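You operate a simulated robot arm through the tools that you are given. There is no shell and no other tool. Be economical: measure what you need, move in short steps, check, and stop when the job is done.

You run a simulated robot arm. Do the job below in one go: nothing can be reset, and whatever is moved stays where it is left.

Task
Fit both nuts in the short rail: the gold nut against the closed end, the other touching it.
Fine: slide the gold nut home before the other goes in; leave the rail where it lies.

It is judged by the outcome, as a careful person would: the job done as asked, and still so three seconds after it is handed in. It fails if anything else is knocked over, pushed out of place, dropped, spilled or broken.

Robot
A 6-joint arm with a two-finger parallel gripper, fixed in place. Base frame: the origin is at the foot of the arm, x ahead of it, y to its left, z up; the work surface is at about z = 0. Lengths are in mm, angles in rad, forces in N, time in s.
With the tool pointing down near the work surface it reaches from about 180 to 460 mm from the base axis. Its first joint turns from -1.222 to 1.222 rad. Payload 1.9 kg.
The TCP is the grasp point between the finger pads, 23 mm short of the fingertips. In the tool frame z runs along the fingers and y along their closing line. The gripper opens to 94 mm. The fingers are 38 mm wide and 10 mm thick; the gripper's body (54 by 96 mm) begins 39 mm behind the TCP.
Orientation is that of the tool frame in the base frame, as a unit quaternion [w, x, y, z]. With the fingers straight down and closing along the base's y, the tool's x points along the base's -x, its y along +y and its z along -z.

Tools
- The arm moves only by the tool move_arm. Its argument "targets" is a list that holds one entry, the list of rows, each a list of 6 numbers: the shift along the base's x, y, z in m, then the turn, a rotation vector about the base's x, y, z in rad. In form: [[[dx, dy, dz, ax, ay, az], ...]]. A call has 1 to 10 rows; each row is the pose to reach, as a shift and turn from the pose commanded when the call began. "jaw" is the gripper command, from -1 (fully open) to 1 (shut), values between in proportion, set as the call begins (left out, the last holds). A row lasts 0.2 s, in which the tool goes at most 50 mm and 0.15 rad; a call with a longer step from one row to the next is refused whole, and so is a gripper value outside its range. Where a pose cannot be reached the arm comes as near as it can. A force on the tool above 40 N (or 10 N above the force at the start of the call, whichever is more), or a blocked arm, ends the call early, and 0.2 s more pass. Each finger travels about 108 mm/s and halts on what it meets, pressing with about 32 N; the grip force reading is that of the motor and also rises with nothing between the fingers. The clock runs only during rows and for 0.2 s after the last one: add rows that repeat a pose to give the fingers time. The reply holds the time, the measured pose of the TCP, the force on the tool along the base axes, the opening and the grip force, in the units named above and with some noise, with the torque about the TCP (base axes, N m) and any sound that the robot's microphone picked up.
- Cameras (640 x 400 px; columns grow to the right, rows downward): "scene" is fixed at [39.2, 296.2, 461.8]; the picture's right is [-0.89, -0.45, 0.00], its down [-0.16, 0.32, -0.94] and it looks along [0.42, -0.84, -0.35] (base axes); focal length 314 px, centre (320, 200). "wrist" rides on the gripper at [87, 16, -75] in the tool frame; the picture's right is [-0.18, 0.98, 0.00], its down [-0.58, -0.11, -0.81] and it looks along [-0.79, -0.15, 0.59] (tool axes); focal length 243 px, centre (320, 200). There is no depth. A picture from a camera that has moved, and an enlarged one, comes with that camera's place and axes in the base frame and with its lens. The place of the scene camera against the robot may be out by one fixed shift of up to 18 mm in any direction.
- capture(camera): a new picture of that camera. The clock stands still meanwhile.
- zoom(camera, box): a new picture of the part [left, top, right, bottom] of that camera's present view, enlarged. The clock stands still meanwhile.
- finish_job(): hands the job in; it is judged then, once.

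Go step by step. Nothing tells you positions but the pictures and the camera data: compare them with the known pose of the tool, close in by small moves and look again before you grip or let go. The budget is 120 turns and 64 pictures, counting those below and the enlarged ones. Unless the task says otherwise, let go and move clear before handing in, and close with one line.

The tools are called after ">>>" as name(argument=value, ...) on one line, values as JSON. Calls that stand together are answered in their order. move_arm: Moves the arm, as the interface text tells. Its arguments: {"type":"object","properties":{"targets":{"type":"array","items":{"type":"array","items":{"type":"array","items":{"type":"number"}}}},"jaw":{"type":"number"}},"required":["targets"]} The other tools are called the same way: capture (camera) takes a picture; zoom (camera, box) takes an enlarged picture of a part of a camera's view; finish_job () hands the job in.

At the start:

```text
clock: 0.0
tool_pos: [261.4, -248.5, 250.0]
tcp_rot: [0.0, 0.001, 1.0, 0.0]
force: [-0.3, 0.1, -0.8]
ft_torque: [0.01, -0.01, 0.0]
width: 93.8
finger_force: 0.1
```

scene: 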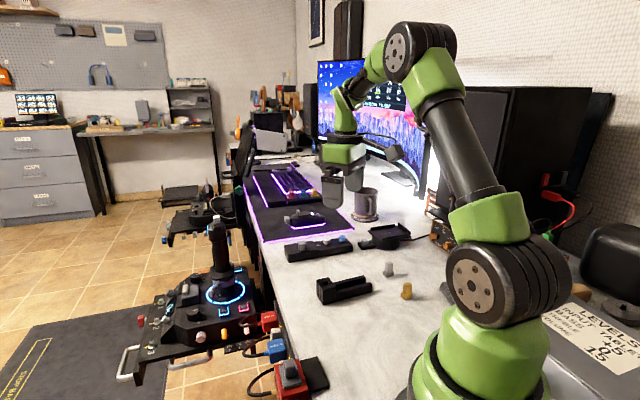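
wrist: 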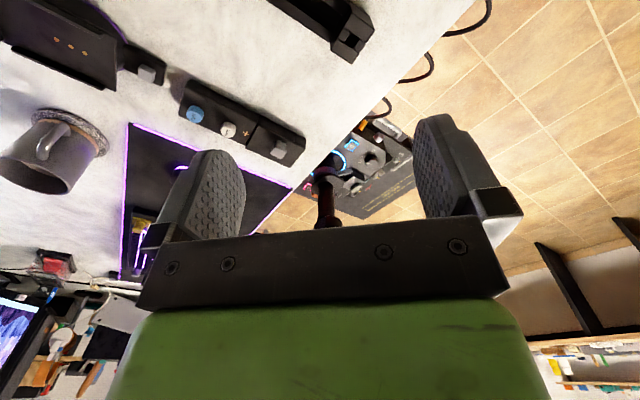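

I see a short black rail at about (340,288) in the scene view, with a grey and a gold nut to its right. I'll zoom in on them to measure.

>>> zoom(camera="scene", box=[300, 240, 428, 320])

>>> zoom(camera="scene", box=[240, 150, 480, 300])

```text
5.00 times, centred on (364, 280) of scene
camera zoom: at [39.2, 296.2, 461.8], right [-0.89, -0.45, 0.0], down [-0.16, 0.32, -0.94], along [0.42, -0.84, -0.35], focal length 1572 px, centre (100, -200)
```

zoom: 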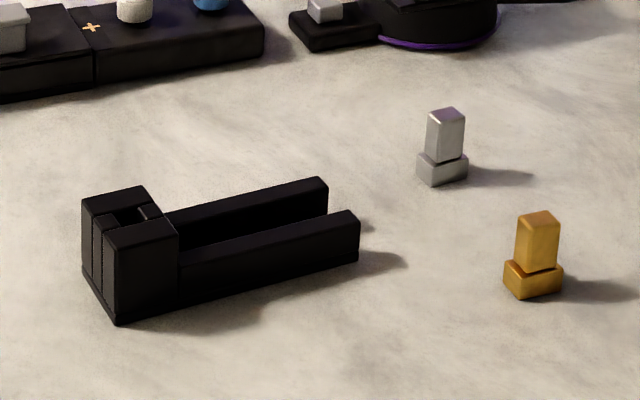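

```text
2.67 times, centred on (360, 225) of scene
camera zoom: at [39.2, 296.2, 461.8], right [-0.89, -0.45, 0.0], down [-0.16, 0.32, -0.94], along [0.42, -0.84, -0.35], focal length 838 px, centre (213, 133)
```

zoom: 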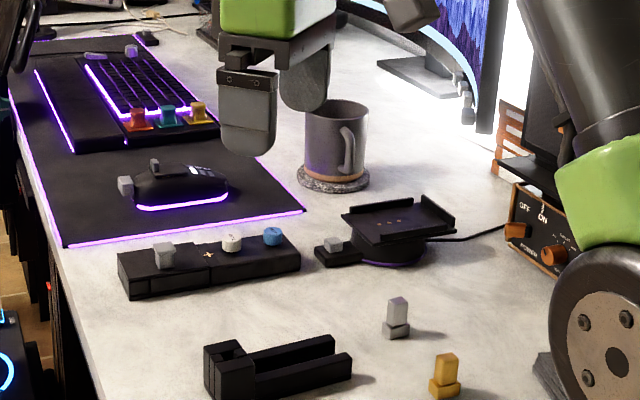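

The rail runs from about (300,-230) to (215,-320), with the gold nut near (129,-324) and the grey one near (188,-390). I'll back the tool off so the wrist camera sees the rail from above.

>>> move_arm(targets=[[[-0.04, 0, 0.02, 0, 0, 0], [-0.08, 0, 0.05, 0, 0, 0], [-0.08, 0, 0.05, 0, 0, 0]]])

>>> capture(camera="wrist")

```text
clock: 0.8
tool_pos: [180.1, -248.4, 301.6]
tcp_rot: [0.001, 0.001, 1.0, 0.0]
force: [-0.8, -0.3, 0.5]
ft_torque: [0.03, 0.0, 0.0]
width: 94.0
finger_force: 0.2
```

```text
59 pictures are left
camera wrist: at [93.8, -231.6, 376.4], right [0.18, 0.98, 0.0], down [0.58, -0.11, 0.81], along [0.79, -0.15, -0.59], focal length 243 px, centre (320, 200)
```

wrist: 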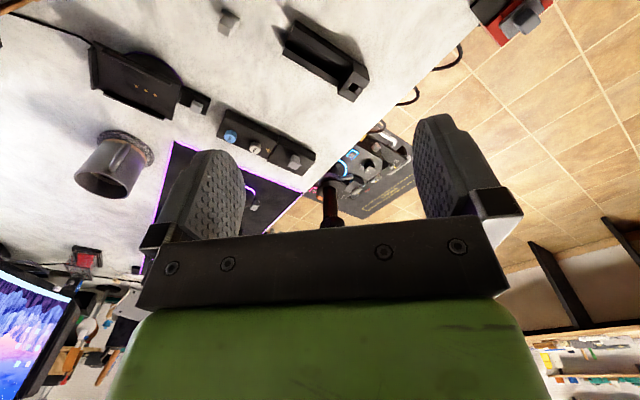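

The rail and grey nut are in view; I'll zoom in.

>>> zoom(camera="wrist", box=[210, 0, 386, 110])

```text
3.64 times, centred on (298, 55) of wrist
camera zoom: at [93.8, -231.6, 376.4], right [0.18, 0.98, 0.0], down [0.58, -0.11, 0.81], along [0.79, -0.15, -0.59], focal length 882 px, centre (400, 727)
```

zoom: 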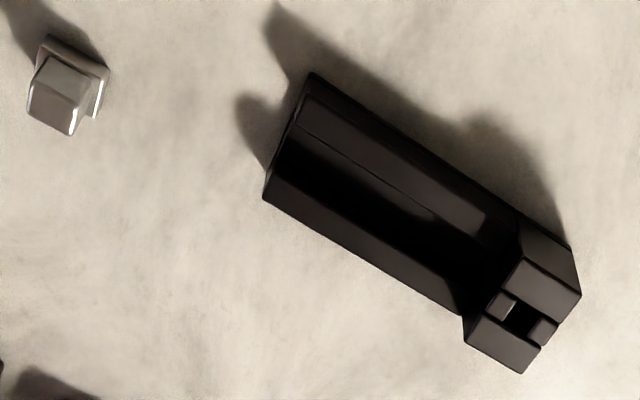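

The channel seems open at the end toward the nuts, with a tall block at the other end. I'll turn the tool about 0.8 rad to look down the rail from its open end.

>>> move_arm(targets=[[[0.006, -0.011, -0.02, 0, 0, 0.14], [0.012, -0.022, -0.04, 0, 0, 0.28], [0.018, -0.033, -0.06, 0, 0, 0.42], [0.024, -0.044, -0.08, 0, 0, 0.56], [0.03, -0.055, -0.1, 0, 0, 0.7], [0.035, -0.064, -0.126, 0, 0, 0.8], [0.035, -0.064, -0.126, 0, 0, 0.8]]])

>>> capture(camera="wrist")

```text
clock: 2.4
tool_pos: [216.0, -311.4, 173.5]
tcp_rot: [0.0, -0.389, 0.921, -0.002]
force: [0.2, 0.2, -0.4]
ft_torque: [-0.01, 0.01, -0.01]
width: 93.8
finger_force: 0.0
```

```text
57 pictures are left
camera wrist: at [143.0, -362.6, 249.6], right [-0.58, 0.82, 0.0], down [0.48, 0.34, 0.81], along [0.66, 0.46, -0.59], focal length 243 px, centre (320, 200)
```

wrist: 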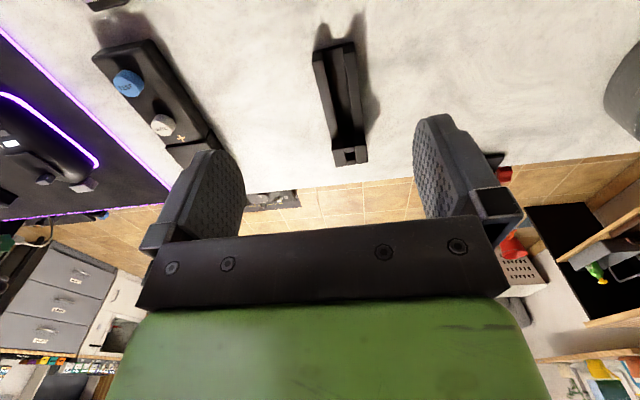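

>>> zoom(camera="wrist", box=[256, 30, 432, 140])

>>> zoom(camera="wrist", box=[296, 120, 392, 180])

```text
3.64 times, centred on (344, 85) of wrist
camera zoom: at [143.0, -362.6, 249.6], right [-0.58, 0.82, 0.0], down [0.48, 0.34, 0.81], along [0.66, 0.46, -0.59], focal length 882 px, centre (233, 618)
```

zoom: 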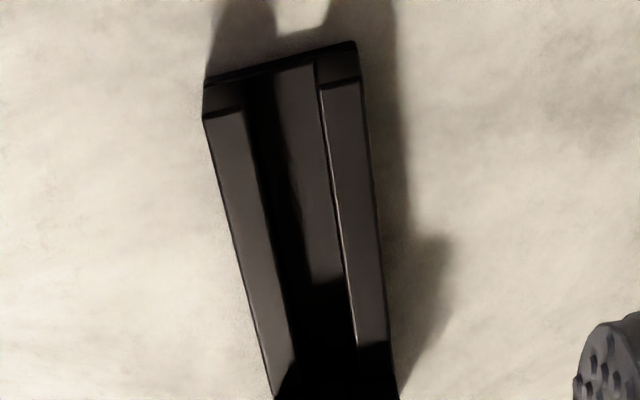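

```text
6.67 times, centred on (344, 150) of wrist
camera zoom: at [143.0, -362.6, 249.6], right [-0.58, 0.82, 0.0], down [0.48, 0.34, 0.81], along [0.66, 0.46, -0.59], focal length 1618 px, centre (160, 533)
```

zoom: 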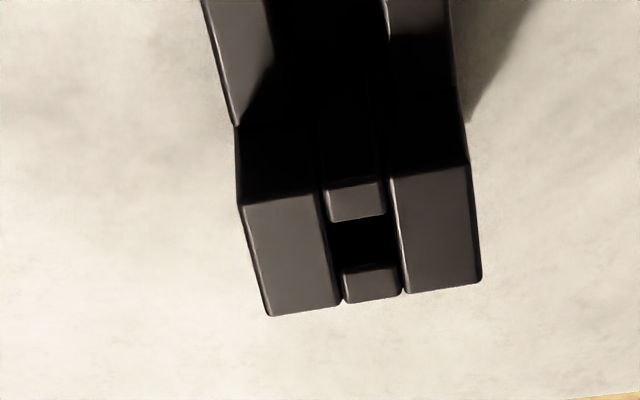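

The block end looks closed, but I want to see whether the channel runs in under it. I'll lower the tool over the open half of the rail and look straight along it.

>>> move_arm(targets=[[[0.004, 0, -0.03, 0, 0, 0.08], [0.008, -0.001, -0.06, 0, 0, 0.17], [0.012, -0.002, -0.09, 0, 0, 0.17], [0.012, -0.002, -0.09, 0, 0, 0.17]]])

>>> zoom(camera="wrist", box=[230, 100, 422, 220])

```text
clock: 3.4
tool_pos: [228.5, -314.5, 84.7]
tcp_rot: [0.0, -0.465, 0.885, -0.001]
force: [0.0, 0.6, -0.5]
ft_torque: [0.01, 0.0, 0.02]
width: 94.0
finger_force: 0.0
```

```text
3.33 times, centred on (326, 160) of wrist
camera zoom: at [165.3, -376.9, 160.1], right [-0.71, 0.71, 0.0], down [0.42, 0.42, 0.81], along [0.57, 0.57, -0.59], focal length 809 px, centre (300, 333)
```

zoom: 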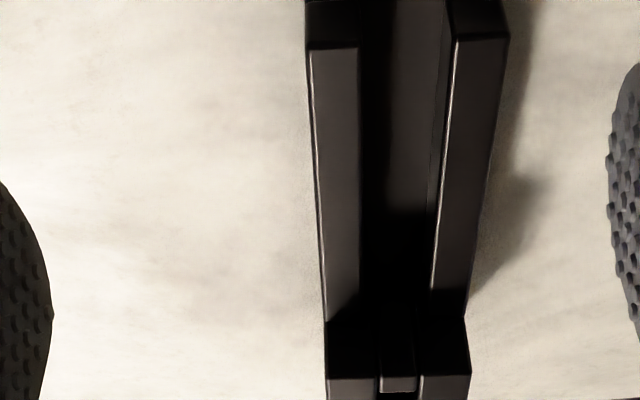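

I can see along the rail: its axis runs at about 49° and the block face closes the channel. Next, the open end's profile.

>>> zoom(camera="wrist", box=[296, 80, 408, 150])

>>> capture(camera="wrist")

```text
5.71 times, centred on (352, 115) of wrist
camera zoom: at [165.3, -376.9, 160.1], right [-0.71, 0.71, 0.0], down [0.42, 0.42, 0.81], along [0.57, 0.57, -0.59], focal length 1386 px, centre (137, 686)
```

zoom: 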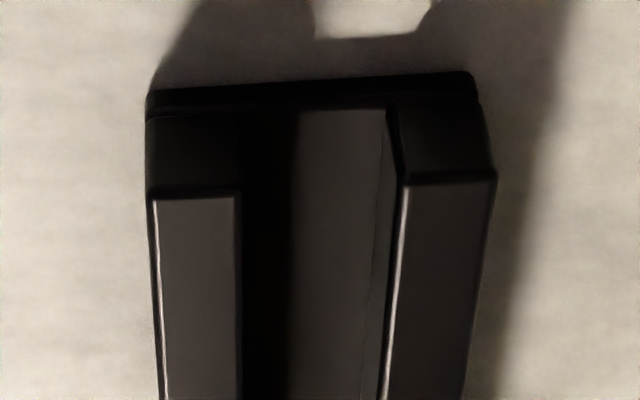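

```text
52 pictures are left
camera wrist: at [165.3, -376.9, 160.1], right [-0.71, 0.71, 0.0], down [0.42, 0.42, 0.81], along [0.57, 0.57, -0.59], focal length 243 px, centre (320, 200)
```

wrist: 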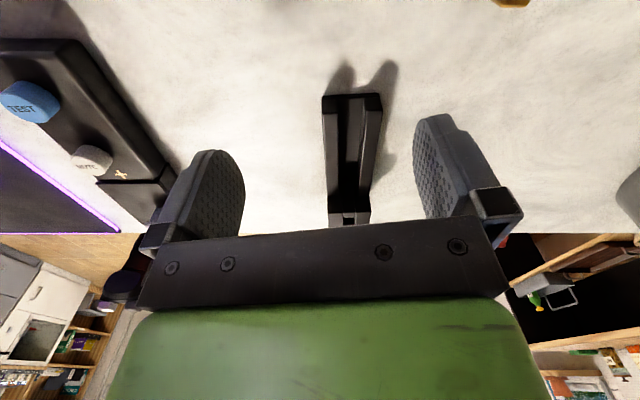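

The rail is a plain U-channel about 40 mm wide with a gap of about 18–19 mm; its open end is centred near (216,-295). I'll look closely at the block and the two nuts from the scene camera.

>>> zoom(camera="scene", box=[312, 270, 360, 300])

>>> zoom(camera="scene", box=[376, 258, 424, 303])

>>> zoom(camera="wrist", box=[314, 190, 386, 235])

```text
13.33 times, centred on (336, 285) of scene
camera zoom: at [39.2, 296.2, 461.8], right [-0.89, -0.45, 0.0], down [-0.16, 0.32, -0.94], along [0.42, -0.84, -0.35], focal length 4192 px, centre (107, -933)
```

zoom: 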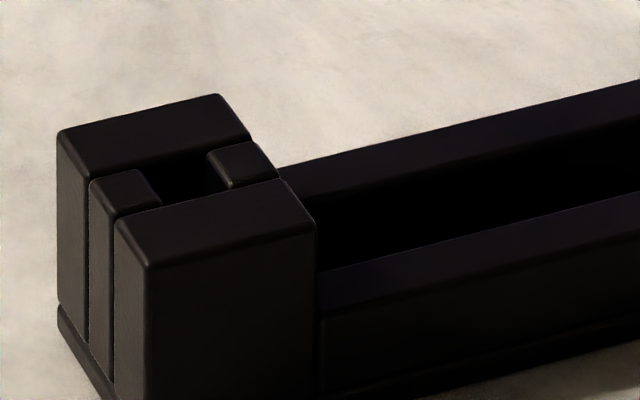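

```text
8.89 times, centred on (400, 280) of scene
camera zoom: at [39.2, 296.2, 461.8], right [-0.89, -0.45, 0.0], down [-0.16, 0.32, -0.94], along [0.42, -0.84, -0.35], focal length 2795 px, centre (-391, -516)
```

zoom: 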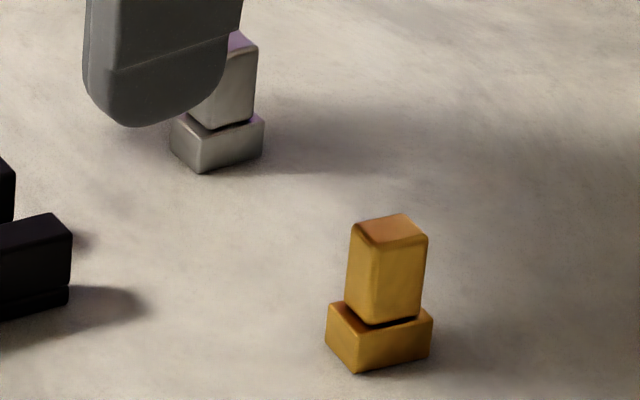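

```text
8.89 times, centred on (350, 212) of wrist
camera zoom: at [165.3, -376.9, 160.1], right [-0.71, 0.71, 0.0], down [0.42, 0.42, 0.81], along [0.57, 0.57, -0.59], focal length 2157 px, centre (53, 89)
```

zoom: 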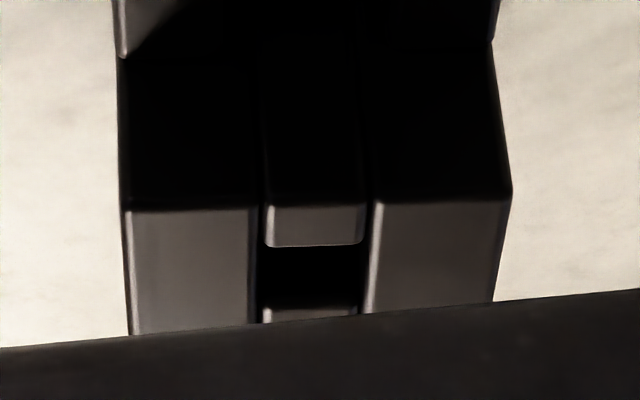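

Both nuts are a base block with a neck and a grip block on top. I'll raise the arm and turn it to view the gold nut from above.

>>> move_arm(targets=[[[0, 0, 0.04, 0, 0, 0], [0, 0, 0.08, 0, 0, -0.1], [0, 0, 0.115, 0, 0, -0.24], [-0.015, 0.01, 0.115, 0, 0, -0.38], [-0.03, 0.02, 0.115, 0, 0, -0.52], [-0.045, 0.03, 0.115, 0, 0, -0.66], [-0.06, 0.04, 0.115, 0, 0, -0.8], [-0.075, 0.05, 0.115, 0, 0, -0.94], [-0.09, 0.052, 0.115, 0, 0, -1.08]]])

>>> move_arm(targets=[[[-0.005, 0, 0, 0, 0, -0.14], [-0.01, 0, 0, 0, 0, -0.28], [-0.015, 0, 0, 0, 0, -0.42], [-0.02, 0, 0, 0, 0, -0.56], [-0.026, 0, 0, 0, 0, -0.7], [-0.026, 0, 0, 0, 0, -0.84], [-0.026, 0, 0, 0, 0, -0.92], [-0.026, 0, 0, 0, 0, -0.92]]])

>>> capture(camera="wrist")

```text
clock: 5.4
tool_pos: [137.2, -261.4, 198.2]
tcp_rot: [0.0, 0.057, 0.998, 0.0]
force: [-0.4, -0.3, -0.1]
ft_torque: [-0.02, -0.02, -0.01]
width: 94.0
finger_force: 0.0
```

```text
clock: 7.2
tool_pos: [112.4, -262.2, 199.3]
tcp_rot: [-0.001, 0.494, 0.87, 0.0]
force: [0.8, 1.0, -0.4]
ft_torque: [-0.02, 0.0, 0.01]
width: 93.7
finger_force: 0.1
```

```text
48 pictures are left
camera wrist: at [81.1, -179.3, 275.0], right [0.94, 0.35, 0.0], down [0.21, -0.55, 0.81], along [0.28, -0.76, -0.59], focal length 243 px, centre (320, 200)
```

wrist: 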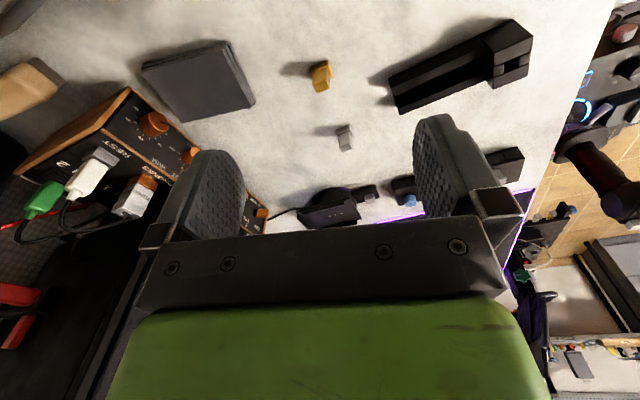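

Both nuts and the rail are in one view. I'll zoom in on each.

>>> zoom(camera="wrist", box=[288, 45, 352, 105])

>>> zoom(camera="wrist", box=[312, 110, 376, 170])

>>> zoom(camera="wrist", box=[380, 15, 540, 115])

```text
6.67 times, centred on (320, 75) of wrist
camera zoom: at [81.1, -179.3, 275.0], right [0.94, 0.35, 0.0], down [0.21, -0.55, 0.81], along [0.28, -0.76, -0.59], focal length 1618 px, centre (320, 1033)
```

zoom: 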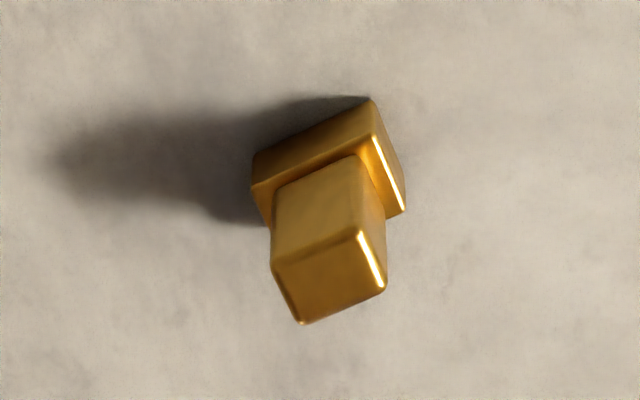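

```text
6.67 times, centred on (344, 140) of wrist
camera zoom: at [81.1, -179.3, 275.0], right [0.94, 0.35, 0.0], down [0.21, -0.55, 0.81], along [0.28, -0.76, -0.59], focal length 1618 px, centre (160, 600)
```

zoom: 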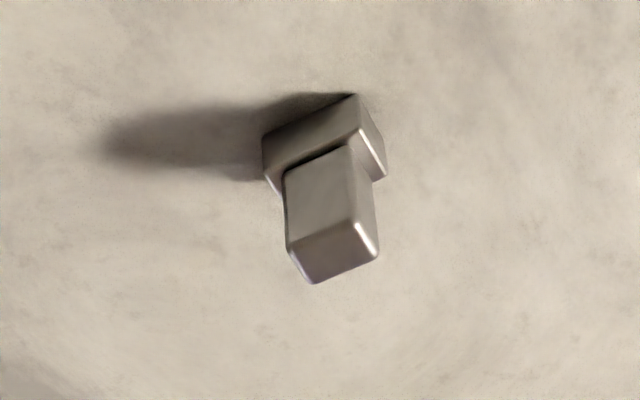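

```text
4.00 times, centred on (460, 65) of wrist
camera zoom: at [81.1, -179.3, 275.0], right [0.94, 0.35, 0.0], down [0.21, -0.55, 0.81], along [0.28, -0.76, -0.59], focal length 970 px, centre (-240, 740)
```

zoom: 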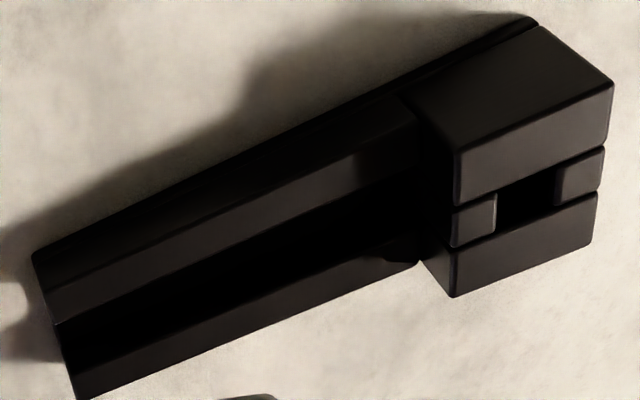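

Gold nut: centre about (128,-304.5), base about 21×15, grip 14.5×10.5, height about 33, long side at about 45°. The rail axis is at about 49° from open-end centre (216.4,-296.6), with the block face about 94 mm in. I'll grip gold across its narrow faces with the fingers set back 10 mm from the block side, so it can be slid fully home in the grip.

>>> move_arm(targets=[[[0.001, -0.005, -0.01, 0, 0, -0.14], [0.002, -0.01, -0.02, 0, 0, -0.28], [0.003, -0.015, -0.03, 0, 0, -0.42], [0.004, -0.02, -0.04, 0, 0, -0.56], [0.005, -0.025, -0.05, 0, 0, -0.7], [0.006, -0.03, -0.06, 0, 0, -0.84], [0.007, -0.035, -0.07, 0, 0, -0.98], [0.008, -0.04, -0.08, 0, 0, -1.12], [0.009, -0.045, -0.09, 0, 0, -1.26], [0.009, -0.049, -0.1, 0, 0, -1.323]]], jaw=0.1)

>>> capture(camera="wrist")

>>> zoom(camera="scene", box=[344, 220, 472, 310])

```text
clock: 9.4
tool_pos: [126.7, -309.8, 99.7]
tcp_rot: [0.0, 0.924, 0.382, -0.001]
force: [0.0, -0.4, 1.0]
ft_torque: [-0.02, 0.0, 0.0]
width: 42.4
finger_force: 0.1
out of reach, approached as far as the arm can: row 7, 8, 9, 10
```

```text
44 pictures are left
camera wrist: at [199.5, -260.2, 175.1], right [0.56, -0.83, 0.0], down [-0.49, -0.33, 0.81], along [-0.67, -0.46, -0.59], focal length 243 px, centre (320, 200)
```

wrist: 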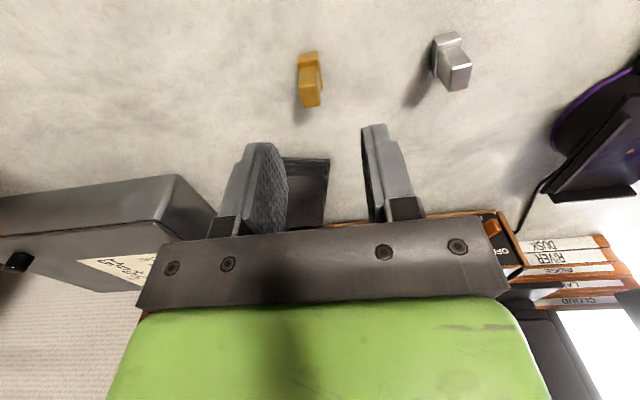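

```text
4.44 times, centred on (408, 265) of scene
camera zoom: at [39.2, 296.2, 461.8], right [-0.89, -0.45, 0.0], down [-0.16, 0.32, -0.94], along [0.42, -0.84, -0.35], focal length 1398 px, centre (-71, -89)
```

zoom: 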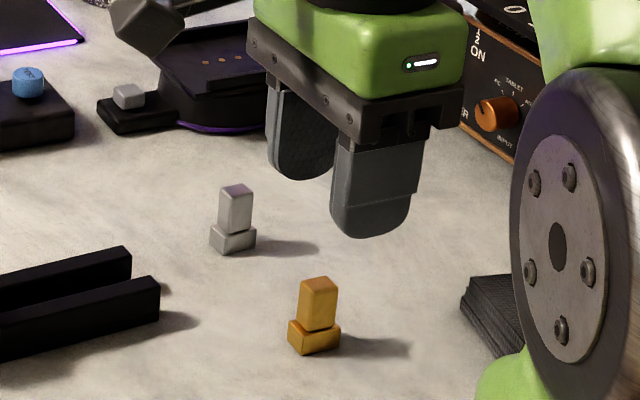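

The base joint's limit blocks the 10 mm set-back at the gold nut, so I'll grip it nearly centred, set it in the rail, and regrip set back there. I'll refine its position first.

>>> zoom(camera="wrist", box=[278, 40, 342, 120])

>>> zoom(camera="wrist", box=[420, 25, 484, 105])

```text
5.00 times, centred on (310, 80) of wrist
camera zoom: at [199.5, -260.2, 175.1], right [0.56, -0.83, 0.0], down [-0.49, -0.33, 0.81], along [-0.67, -0.46, -0.59], focal length 1213 px, centre (370, 800)
```

zoom: 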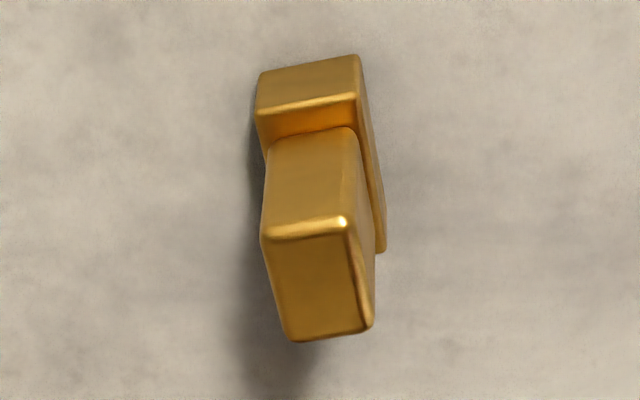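

```text
5.00 times, centred on (452, 65) of wrist
camera zoom: at [199.5, -260.2, 175.1], right [0.56, -0.83, 0.0], down [-0.49, -0.33, 0.81], along [-0.67, -0.46, -0.59], focal length 1213 px, centre (-340, 875)
```

zoom: 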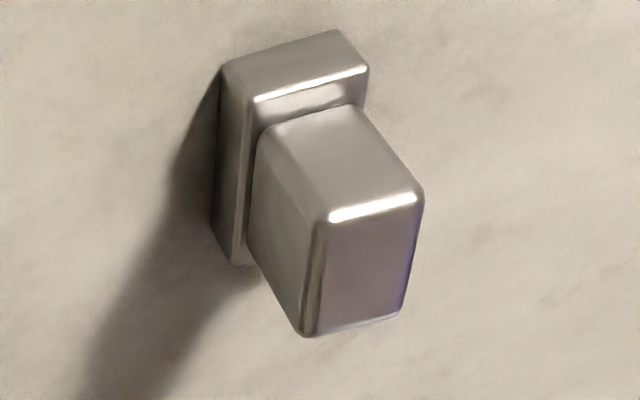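

Gold's centre refines to about (127,-304) and grey's to (186,-371). I'll move over gold's centre and check the pose.

>>> move_arm(targets=[[[0.0056, 0.0075, 0.0, 0, 0, 0], [0.0056, 0.0075, -0.02, 0, 0, 0], [0.0056, 0.0075, -0.02, 0, 0, 0]]])

```text
clock: 10.2
tool_pos: [131.9, -302.2, 79.2]
tcp_rot: [0.0, 0.923, 0.384, -0.001]
force: [1.5, -0.1, -0.5]
ft_torque: [0.0, 0.02, -0.03]
width: 42.4
finger_force: 0.1
```

The commanded pose had been clipped to reach; I'll correct by (-4.9,-1.8) and descend to just above the nut's sides.

>>> move_arm(targets=[[[-0.0045, -0.0016, 0, 0, 0, 0], [-0.0045, -0.0016, -0.013, 0, 0, 0], [-0.0045, -0.0016, -0.013, 0, 0, 0]]])

>>> capture(camera="wrist")

>>> zoom(camera="scene", box=[368, 240, 448, 310])

```text
clock: 11.0
tool_pos: [127.7, -304.0, 66.2]
tcp_rot: [0.0, 0.924, 0.384, 0.0]
force: [-0.1, 0.9, 0.0]
ft_torque: [-0.01, -0.01, -0.03]
width: 42.5
finger_force: 0.0
```

```text
40 pictures are left
camera wrist: at [199.4, -253.2, 141.5], right [0.57, -0.82, 0.0], down [-0.49, -0.34, 0.81], along [-0.66, -0.46, -0.59], focal length 243 px, centre (320, 200)
```

wrist: 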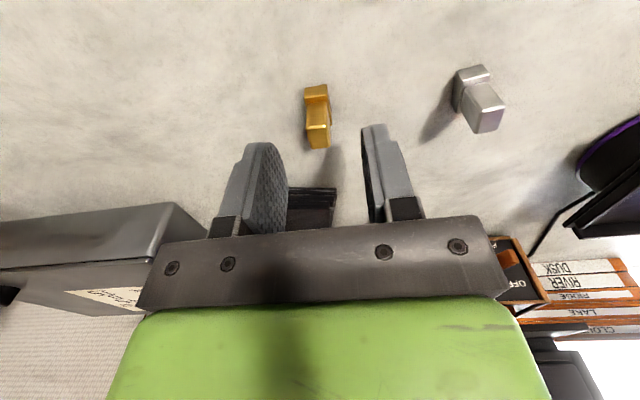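

```text
5.71 times, centred on (408, 275) of scene
camera zoom: at [39.2, 296.2, 461.8], right [-0.89, -0.45, 0.0], down [-0.16, 0.32, -0.94], along [0.42, -0.84, -0.35], focal length 1797 px, centre (-183, -229)
```

zoom: 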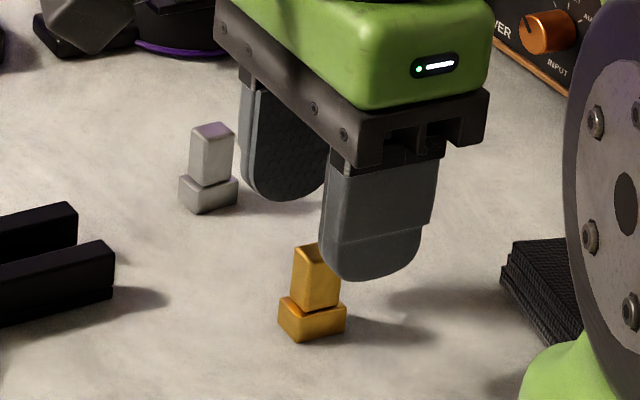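

The nut lies between the fingers. I'll descend to TCP z = 42 and check again before closing.

>>> move_arm(targets=[[[-0.0004, 0, -0.012, 0, 0, 0], [-0.0004, 0, -0.024, 0, 0, 0], [-0.0004, 0, -0.024, 0, 0, 0]]])

>>> zoom(camera="scene", box=[368, 240, 448, 310])

>>> zoom(camera="wrist", box=[210, 90, 450, 240])

```text
clock: 11.8
tool_pos: [126.6, -304.7, 42.8]
tcp_rot: [0.0, 0.924, 0.383, 0.0]
force: [0.3, -0.1, -0.4]
ft_torque: [0.02, 0.02, 0.01]
width: 42.3
finger_force: 0.1
```

```text
5.71 times, centred on (408, 275) of scene
camera zoom: at [39.2, 296.2, 461.8], right [-0.89, -0.45, 0.0], down [-0.16, 0.32, -0.94], along [0.42, -0.84, -0.35], focal length 1797 px, centre (-183, -229)
```

zoom: 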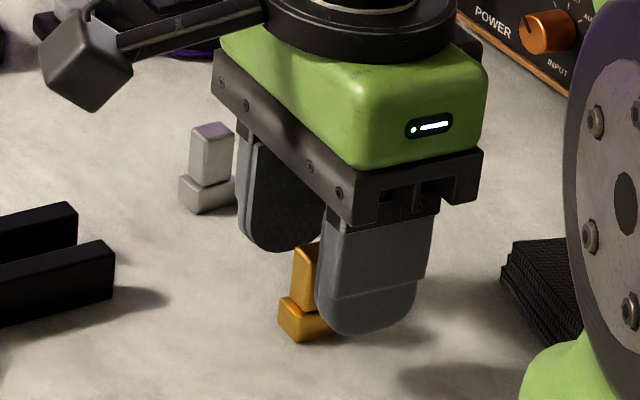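

```text
2.67 times, centred on (330, 165) of wrist
camera zoom: at [198.6, -253.9, 117.8], right [0.57, -0.82, 0.0], down [-0.49, -0.34, 0.81], along [-0.66, -0.46, -0.59], focal length 647 px, centre (293, 293)
```

zoom: 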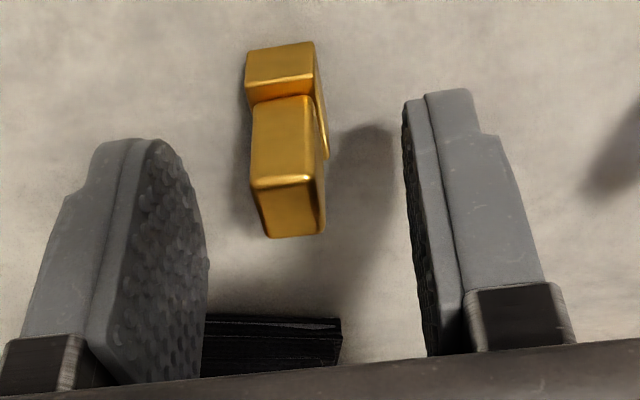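

The nut lies within the finger pads by both views, within a few mm. I'll close on it.

>>> move_arm(targets=[[[0, 0, 0, 0, 0, 0], [0, 0, 0, 0, 0, 0], [0, 0, 0, 0, 0, 0]]], jaw=1)

>>> zoom(camera="wrist", box=[210, 90, 450, 240])

```text
clock: 12.6
tool_pos: [126.2, -303.1, 42.6]
tcp_rot: [0.0, 0.924, 0.383, 0.0]
force: [-0.1, 0.6, 0.4]
ft_torque: [0.02, -0.04, 0.03]
width: 10.8
finger_force: 32.2
```

```text
2.67 times, centred on (330, 165) of wrist
camera zoom: at [198.6, -253.8, 118.0], right [0.57, -0.82, 0.0], down [-0.49, -0.34, 0.81], along [-0.66, -0.46, -0.59], focal length 647 px, centre (293, 293)
```

zoom: 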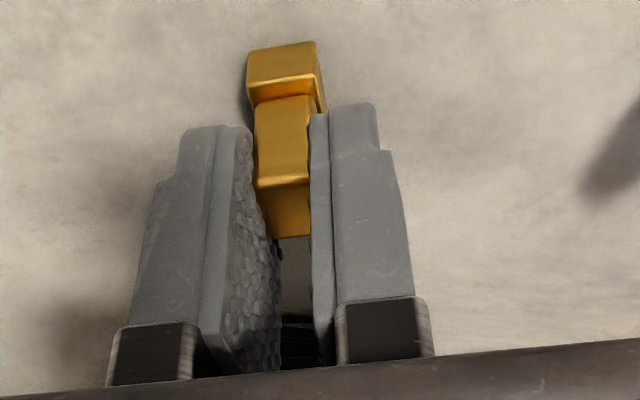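

Gold is held (10.8 mm). I'll lift 40 mm, turn 0.07 rad to the rail's angle, and carry it above the open half of the channel.

>>> move_arm(targets=[[[0, 0, 0.02, 0, 0, 0], [0, 0, 0.04, 0, 0, 0], [0.028, 0.007, 0.04, 0, 0, 0.02], [0.056, 0.014, 0.04, 0, 0, 0.04], [0.084, 0.022, 0.04, 0, 0, 0.06], [0.109, 0.029, 0.04, 0, 0, 0.07], [0.109, 0.029, 0.04, 0, 0, 0.07]]])

>>> capture(camera="wrist")

>>> zoom(camera="scene", box=[300, 230, 412, 310])

```text
clock: 14.2
tool_pos: [237.4, -273.3, 82.3]
tcp_rot: [-0.001, 0.91, 0.415, 0.0]
force: [0.1, -0.3, 0.0]
ft_torque: [-0.01, -0.04, 0.0]
width: 10.9
finger_force: 32.3
```

```text
35 pictures are left
camera wrist: at [305.4, -219.5, 157.9], right [0.62, -0.78, 0.0], down [-0.46, -0.37, 0.81], along [-0.63, -0.5, -0.59], focal length 243 px, centre (320, 200)
```

wrist: 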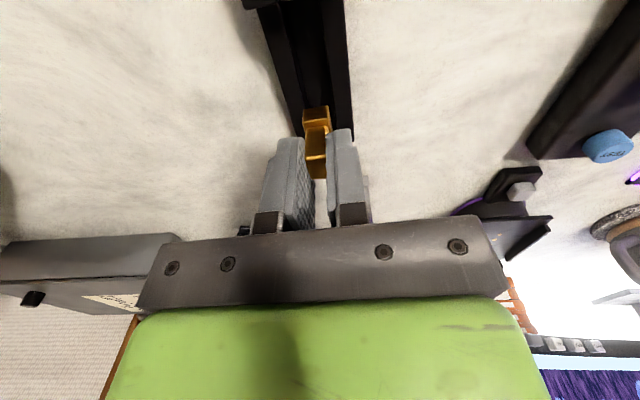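

```text
5.00 times, centred on (356, 270) of scene
camera zoom: at [39.2, 296.2, 461.8], right [-0.89, -0.45, 0.0], down [-0.16, 0.32, -0.94], along [0.42, -0.84, -0.35], focal length 1572 px, centre (140, -150)
```

zoom: 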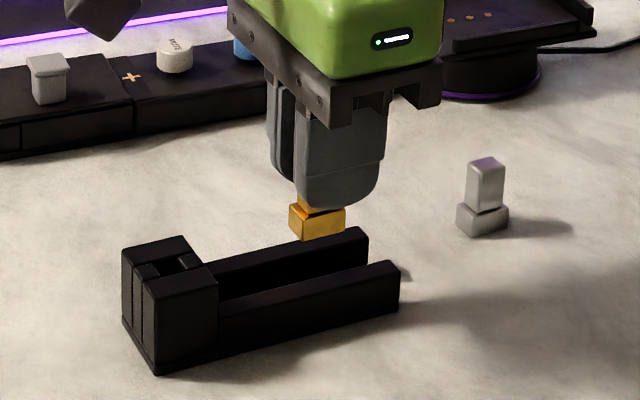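

Gold is above the channel, and its base already projects a little past the fingers on the block side. Now checking the lateral alignment.

>>> zoom(camera="wrist", box=[240, 0, 400, 180])

```text
2.22 times, centred on (320, 90) of wrist
camera zoom: at [305.4, -219.5, 157.9], right [0.62, -0.78, 0.0], down [-0.46, -0.37, 0.81], along [-0.63, -0.5, -0.59], focal length 539 px, centre (320, 444)
```

zoom: 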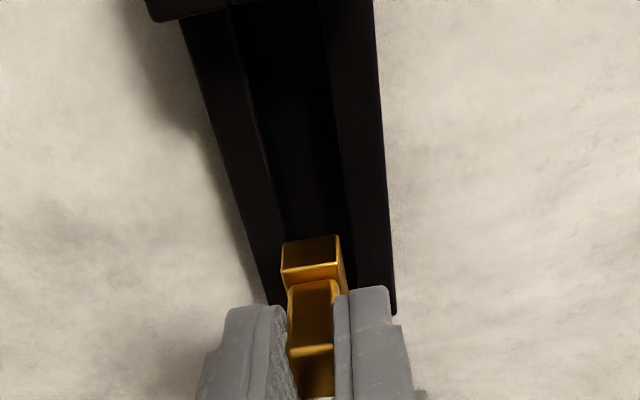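

Lateral error is under 1 mm, with about 2.5 mm to spare each side. I'll lower until the base just enters between the walls and check the force.

>>> move_arm(targets=[[[0, 0, -0.01, 0, 0, 0], [0, 0, -0.018, 0, 0, 0], [0, 0, -0.022, 0, 0, 0], [0, 0, -0.025, 0, 0, 0]]])

>>> zoom(camera="wrist", box=[240, 40, 400, 180])

>>> zoom(camera="scene", box=[310, 250, 390, 310])

```text
clock: 15.2
tool_pos: [236.6, -274.8, 56.1]
tcp_rot: [0.0, 0.91, 0.416, 0.001]
force: [-0.4, -0.7, -0.1]
ft_torque: [-0.01, 0.01, -0.02]
width: 10.6
finger_force: 32.2
```

```text
2.86 times, centred on (320, 110) of wrist
camera zoom: at [305.3, -218.9, 132.2], right [0.62, -0.78, 0.0], down [-0.46, -0.37, 0.81], along [-0.63, -0.5, -0.59], focal length 693 px, centre (320, 457)
```

zoom: 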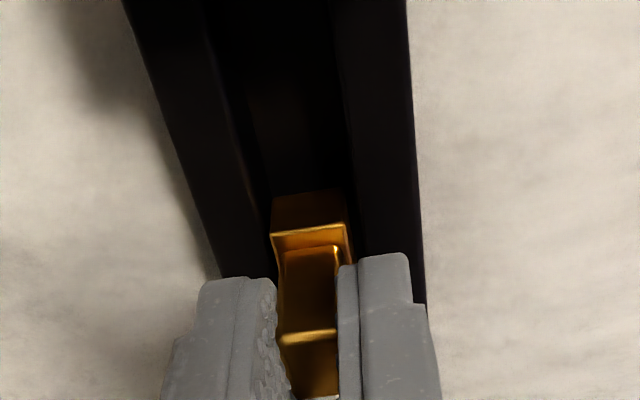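

```text
6.67 times, centred on (350, 280) of scene
camera zoom: at [39.2, 296.2, 461.8], right [-0.89, -0.45, 0.0], down [-0.16, 0.32, -0.94], along [0.42, -0.84, -0.35], focal length 2096 px, centre (120, -333)
```

zoom: 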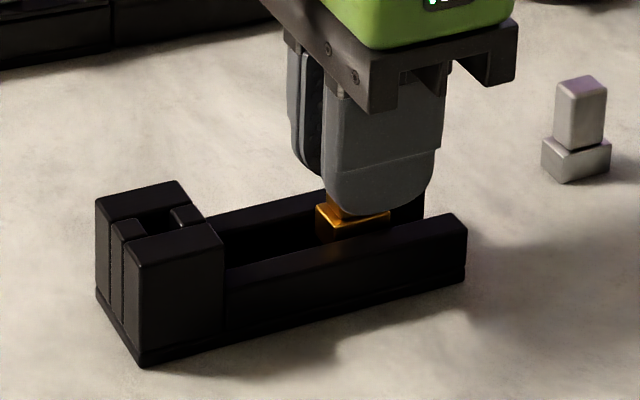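

The base is inside the channel with no contact force. I'll lower to feel for the floor.

>>> move_arm(targets=[[[0, 0, -0.004, 0, 0, 0], [0, 0, -0.007, 0, 0, 0], [0, 0, -0.0075, 0, 0, 0]]])

>>> move_arm(targets=[[[0, 0, -0.001, 0, 0, 0], [0, 0, -0.001, 0, 0, 0]]])

>>> move_arm(targets=[[[0, 0, -0.001, 0, 0, 0], [0, 0, -0.001, 0, 0, 0]]])

```text
clock: 16.0
tool_pos: [235.9, -273.8, 49.3]
tcp_rot: [0.0, 0.909, 0.416, 0.0]
force: [0.3, 0.1, -0.2]
ft_torque: [-0.01, -0.02, -0.02]
width: 10.3
finger_force: 32.1
```

```text
clock: 16.6
tool_pos: [235.8, -274.0, 49.2]
tcp_rot: [0.0, 0.909, 0.416, 0.001]
force: [-1.2, -0.4, -0.1]
ft_torque: [0.01, 0.03, -0.01]
width: 10.4
finger_force: 31.6
```

```text
clock: 17.2
tool_pos: [238.4, -275.0, 47.1]
tcp_rot: [0.001, 0.909, 0.416, 0.0]
force: [-5.1, 3.3, 23.0]
ft_torque: [0.17, 0.1, 0.0]
width: 10.6
finger_force: 31.7
```

The floor is felt at TCP z ≈ 47.3. I'll back off 1 mm so it slides nearly free, and look.

>>> move_arm(targets=[[[0, 0, 0.001, 0, 0, 0], [0, 0, 0.001, 0, 0, 0]]])

>>> zoom(camera="scene", box=[310, 250, 390, 310])

>>> zoom(camera="wrist", box=[240, 40, 400, 180])

```text
clock: 17.8
tool_pos: [237.1, -274.5, 47.9]
tcp_rot: [-0.001, 0.909, 0.417, -0.001]
force: [0.9, -1.4, 3.3]
ft_torque: [-0.07, -0.02, 0.01]
width: 10.5
finger_force: 31.6
```

```text
6.67 times, centred on (350, 280) of scene
camera zoom: at [39.2, 296.2, 461.8], right [-0.89, -0.45, 0.0], down [-0.16, 0.32, -0.94], along [0.42, -0.84, -0.35], focal length 2096 px, centre (120, -333)
```

zoom: 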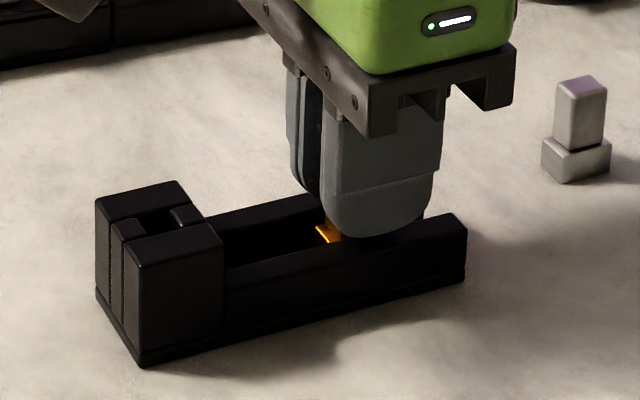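

```text
2.86 times, centred on (320, 110) of wrist
camera zoom: at [305.3, -218.8, 123.5], right [0.62, -0.78, 0.0], down [-0.46, -0.37, 0.81], along [-0.63, -0.5, -0.59], focal length 693 px, centre (320, 457)
```

zoom: 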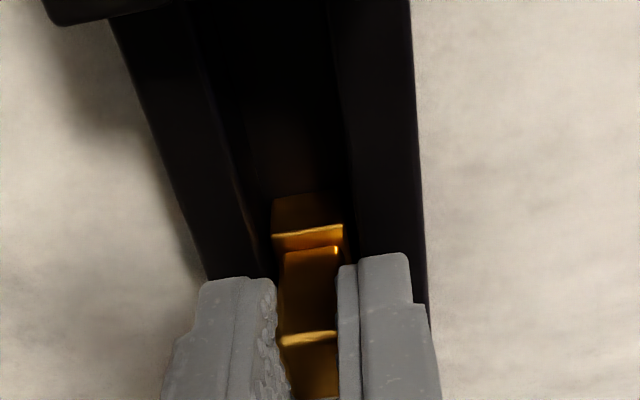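

Gold sits on the channel floor. I'll open slightly, shift the fingers 8 mm back toward the open end, and regrip so they'll clear the block.

>>> move_arm(targets=[[[0, 0, 0, 0, 0, 0], [0, 0, 0, 0, 0, 0]]], jaw=0.45)

>>> move_arm(targets=[[[-0.0026, -0.003, 0, 0, 0, 0], [-0.0052, -0.006, 0, 0, 0, 0], [-0.0052, -0.006, 0, 0, 0, 0]]])

>>> zoom(camera="wrist", box=[240, 40, 400, 180])

>>> zoom(camera="scene", box=[310, 250, 390, 310])

```text
clock: 18.4
tool_pos: [236.8, -273.2, 47.7]
tcp_rot: [-0.001, 0.91, 0.414, -0.001]
force: [-0.2, 0.2, 0.6]
ft_torque: [-0.01, 0.01, 0.0]
width: 25.9
finger_force: 0.0
```

```text
clock: 19.2
tool_pos: [232.2, -280.0, 46.7]
tcp_rot: [0.0, 0.909, 0.416, 0.0]
force: [-0.9, -0.5, -0.5]
ft_torque: [0.02, -0.01, 0.04]
width: 25.8
finger_force: 0.1
```

```text
2.86 times, centred on (320, 110) of wrist
camera zoom: at [300.2, -225.0, 124.2], right [0.62, -0.78, 0.0], down [-0.46, -0.37, 0.81], along [-0.63, -0.5, -0.59], focal length 693 px, centre (320, 457)
```

zoom: 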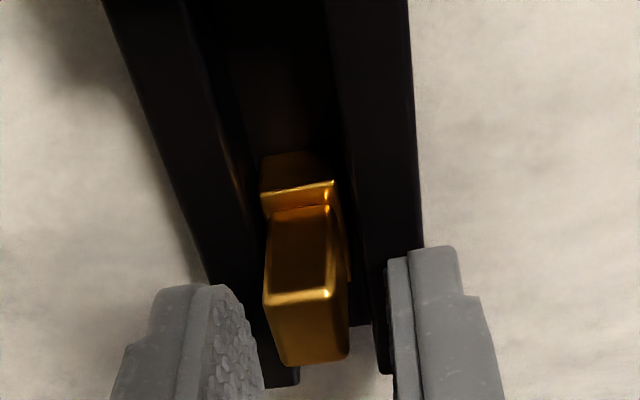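

```text
6.67 times, centred on (350, 280) of scene
camera zoom: at [39.2, 296.2, 461.8], right [-0.89, -0.45, 0.0], down [-0.16, 0.32, -0.94], along [0.42, -0.84, -0.35], focal length 2096 px, centre (120, -333)
```

zoom: 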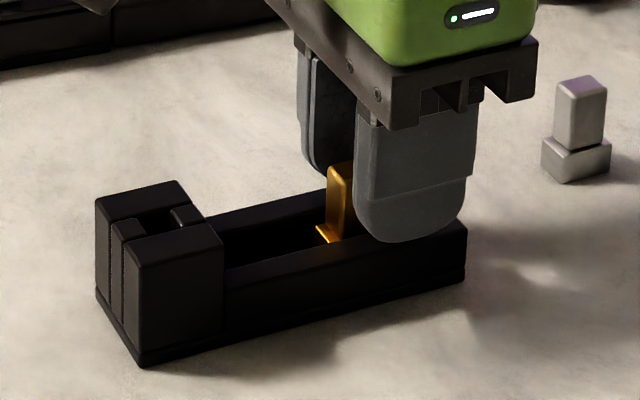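

The finger front edges are now about flush with the nut's grip and behind its base front. I'll regrip.

>>> move_arm(targets=[[[0, 0, 0, 0, 0, 0], [0, 0, 0, 0, 0, 0], [0, 0, 0, 0, 0, 0]]], jaw=1)

>>> zoom(camera="wrist", box=[240, 40, 400, 180])

```text
clock: 20.0
tool_pos: [232.3, -279.1, 48.9]
tcp_rot: [-0.002, 0.91, 0.415, -0.001]
force: [-0.9, -0.1, 0.1]
ft_torque: [0.01, -0.01, 0.04]
width: 10.7
finger_force: 32.2
```

```text
2.86 times, centred on (320, 110) of wrist
camera zoom: at [300.2, -224.9, 124.2], right [0.62, -0.78, 0.0], down [-0.46, -0.37, 0.81], along [-0.63, -0.5, -0.59], focal length 693 px, centre (320, 457)
```

zoom: 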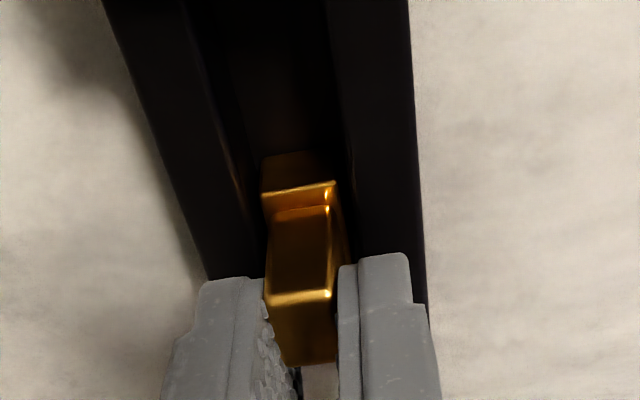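

Firm grip, centred in the channel. I'll slide 40 mm toward the block.

>>> move_arm(targets=[[[0.0044, 0.005, 0.0003, 0, 0, 0], [0.0087, 0.0101, 0.0003, 0, 0, 0], [0.0131, 0.0151, 0.0003, 0, 0, 0], [0.0175, 0.0201, 0.0003, 0, 0, 0], [0.0219, 0.0252, 0.0003, 0, 0, 0], [0.0262, 0.0302, 0.0003, 0, 0, 0], [0.0262, 0.0302, 0.0003, 0, 0, 0]]])

>>> zoom(camera="scene", box=[310, 250, 390, 310])

>>> capture(camera="wrist")

```text
clock: 21.6
tool_pos: [257.4, -251.2, 48.0]
tcp_rot: [0.0, 0.909, 0.416, 0.0]
force: [-0.6, -1.1, 7.1]
ft_torque: [0.0, -0.01, 0.0]
width: 10.7
finger_force: 32.4
```

```text
6.67 times, centred on (350, 280) of scene
camera zoom: at [39.2, 296.2, 461.8], right [-0.89, -0.45, 0.0], down [-0.16, 0.32, -0.94], along [0.42, -0.84, -0.35], focal length 2096 px, centre (120, -333)
```

zoom: 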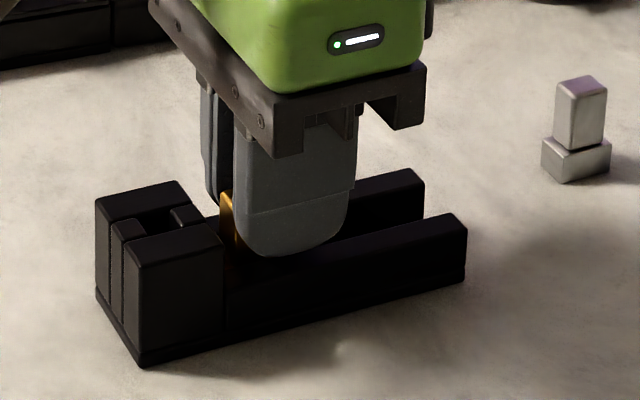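

```text
24 pictures are left
camera wrist: at [326.5, -195.7, 124.0], right [0.62, -0.78, 0.0], down [-0.46, -0.37, 0.81], along [-0.63, -0.5, -0.59], focal length 243 px, centre (320, 200)
```

wrist: 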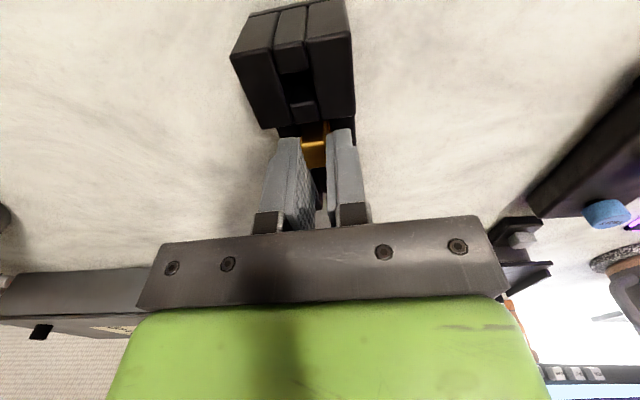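

The rail hasn't moved and about 11 mm remain. I'll raise 0.4 mm to unload and close in by small steps.

>>> move_arm(targets=[[[0.0013, 0.0015, 0.0004, 0, 0, 0], [0.0026, 0.003, 0.0004, 0, 0, 0], [0.0039, 0.0045, 0.0004, 0, 0, 0]]])

>>> move_arm(targets=[[[0.0007, 0.00075, 0, 0, 0, 0], [0.0007, 0.00075, 0, 0, 0, 0]]])

>>> move_arm(targets=[[[0.0007, 0.00075, 0, 0, 0, 0], [0.0007, 0.00075, 0, 0, 0, 0]]])

>>> zoom(camera="scene", box=[318, 260, 366, 300])

```text
clock: 22.4
tool_pos: [262.5, -245.2, 48.6]
tcp_rot: [-0.001, 0.909, 0.416, 0.0]
force: [-0.6, -0.8, -1.0]
ft_torque: [0.0, 0.01, 0.02]
width: 10.5
finger_force: 32.0
```

```text
clock: 23.0
tool_pos: [261.9, -244.9, 50.1]
tcp_rot: [0.0, 0.91, 0.416, 0.0]
force: [-0.5, -1.2, -0.8]
ft_torque: [-0.02, 0.0, 0.0]
width: 10.6
finger_force: 31.8
```

```text
clock: 23.6
tool_pos: [262.4, -244.0, 49.5]
tcp_rot: [0.0, 0.91, 0.415, 0.0]
force: [-0.5, 0.0, -0.4]
ft_torque: [-0.03, 0.05, -0.01]
width: 10.5
finger_force: 31.8
```

```text
10.00 times, centred on (342, 280) of scene
camera zoom: at [39.2, 296.2, 461.8], right [-0.89, -0.45, 0.0], down [-0.16, 0.32, -0.94], along [0.42, -0.84, -0.35], focal length 3144 px, centre (100, -600)
```

zoom: 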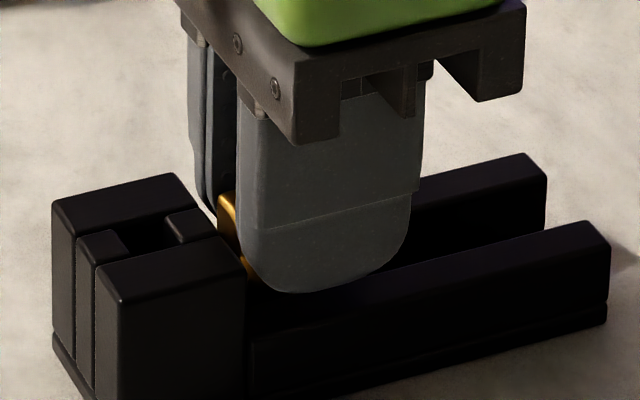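

The fingers' front edges and the base are both nearly at the block face, so I'll regrip 4 mm farther back so only the nut can touch.

>>> move_arm(targets=[[[0, 0, 0, 0, 0, 0], [0, 0, 0, 0, 0, 0]]], jaw=0.55)

>>> move_arm(targets=[[[-0.0026, -0.003, 0, 0, 0, 0], [-0.0026, -0.003, -0.0008, 0, 0, 0], [-0.0026, -0.003, -0.0008, 0, 0, 0]]])

>>> move_arm(targets=[[[0, 0, 0, 0, 0, 0], [0, 0, 0, 0, 0, 0], [0, 0, 0, 0, 0, 0]]], jaw=1)

>>> move_arm(targets=[[[0.0005, 0.0006, 0, 0, 0, 0], [0.0005, 0.0006, 0, 0, 0, 0]]])

>>> zoom(camera="scene", box=[318, 260, 366, 300])

```text
clock: 24.2
tool_pos: [263.2, -244.0, 49.3]
tcp_rot: [-0.001, 0.91, 0.415, -0.001]
force: [0.6, 0.3, 0.2]
ft_torque: [-0.01, -0.01, 0.01]
width: 21.0
finger_force: 0.1
```

```text
clock: 25.0
tool_pos: [260.3, -247.7, 48.4]
tcp_rot: [0.0, 0.909, 0.416, 0.0]
force: [0.2, 0.6, 0.1]
ft_torque: [0.0, 0.01, 0.01]
width: 21.0
finger_force: 0.0
```

```text
clock: 25.8
tool_pos: [260.3, -246.0, 47.9]
tcp_rot: [-0.001, 0.91, 0.415, 0.0]
force: [0.4, -0.2, 0.5]
ft_torque: [0.01, 0.01, -0.02]
width: 10.4
finger_force: 32.2
```

```text
clock: 26.4
tool_pos: [261.3, -245.7, 48.4]
tcp_rot: [-0.001, 0.91, 0.415, 0.0]
force: [0.1, 0.1, -0.1]
ft_torque: [-0.03, 0.01, 0.01]
width: 10.7
finger_force: 32.0
```

```text
10.00 times, centred on (342, 280) of scene
camera zoom: at [39.2, 296.2, 461.8], right [-0.89, -0.45, 0.0], down [-0.16, 0.32, -0.94], along [0.42, -0.84, -0.35], focal length 3144 px, centre (100, -600)
```

zoom: 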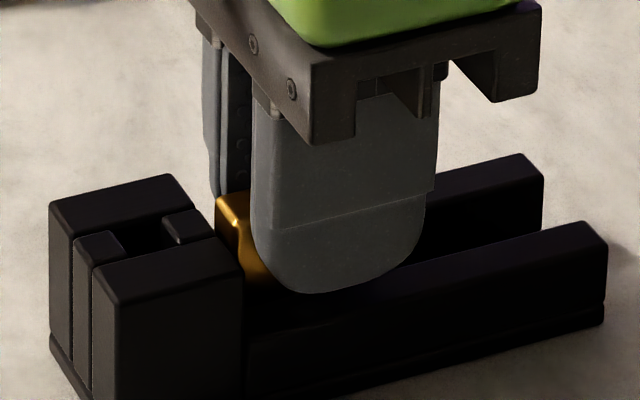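

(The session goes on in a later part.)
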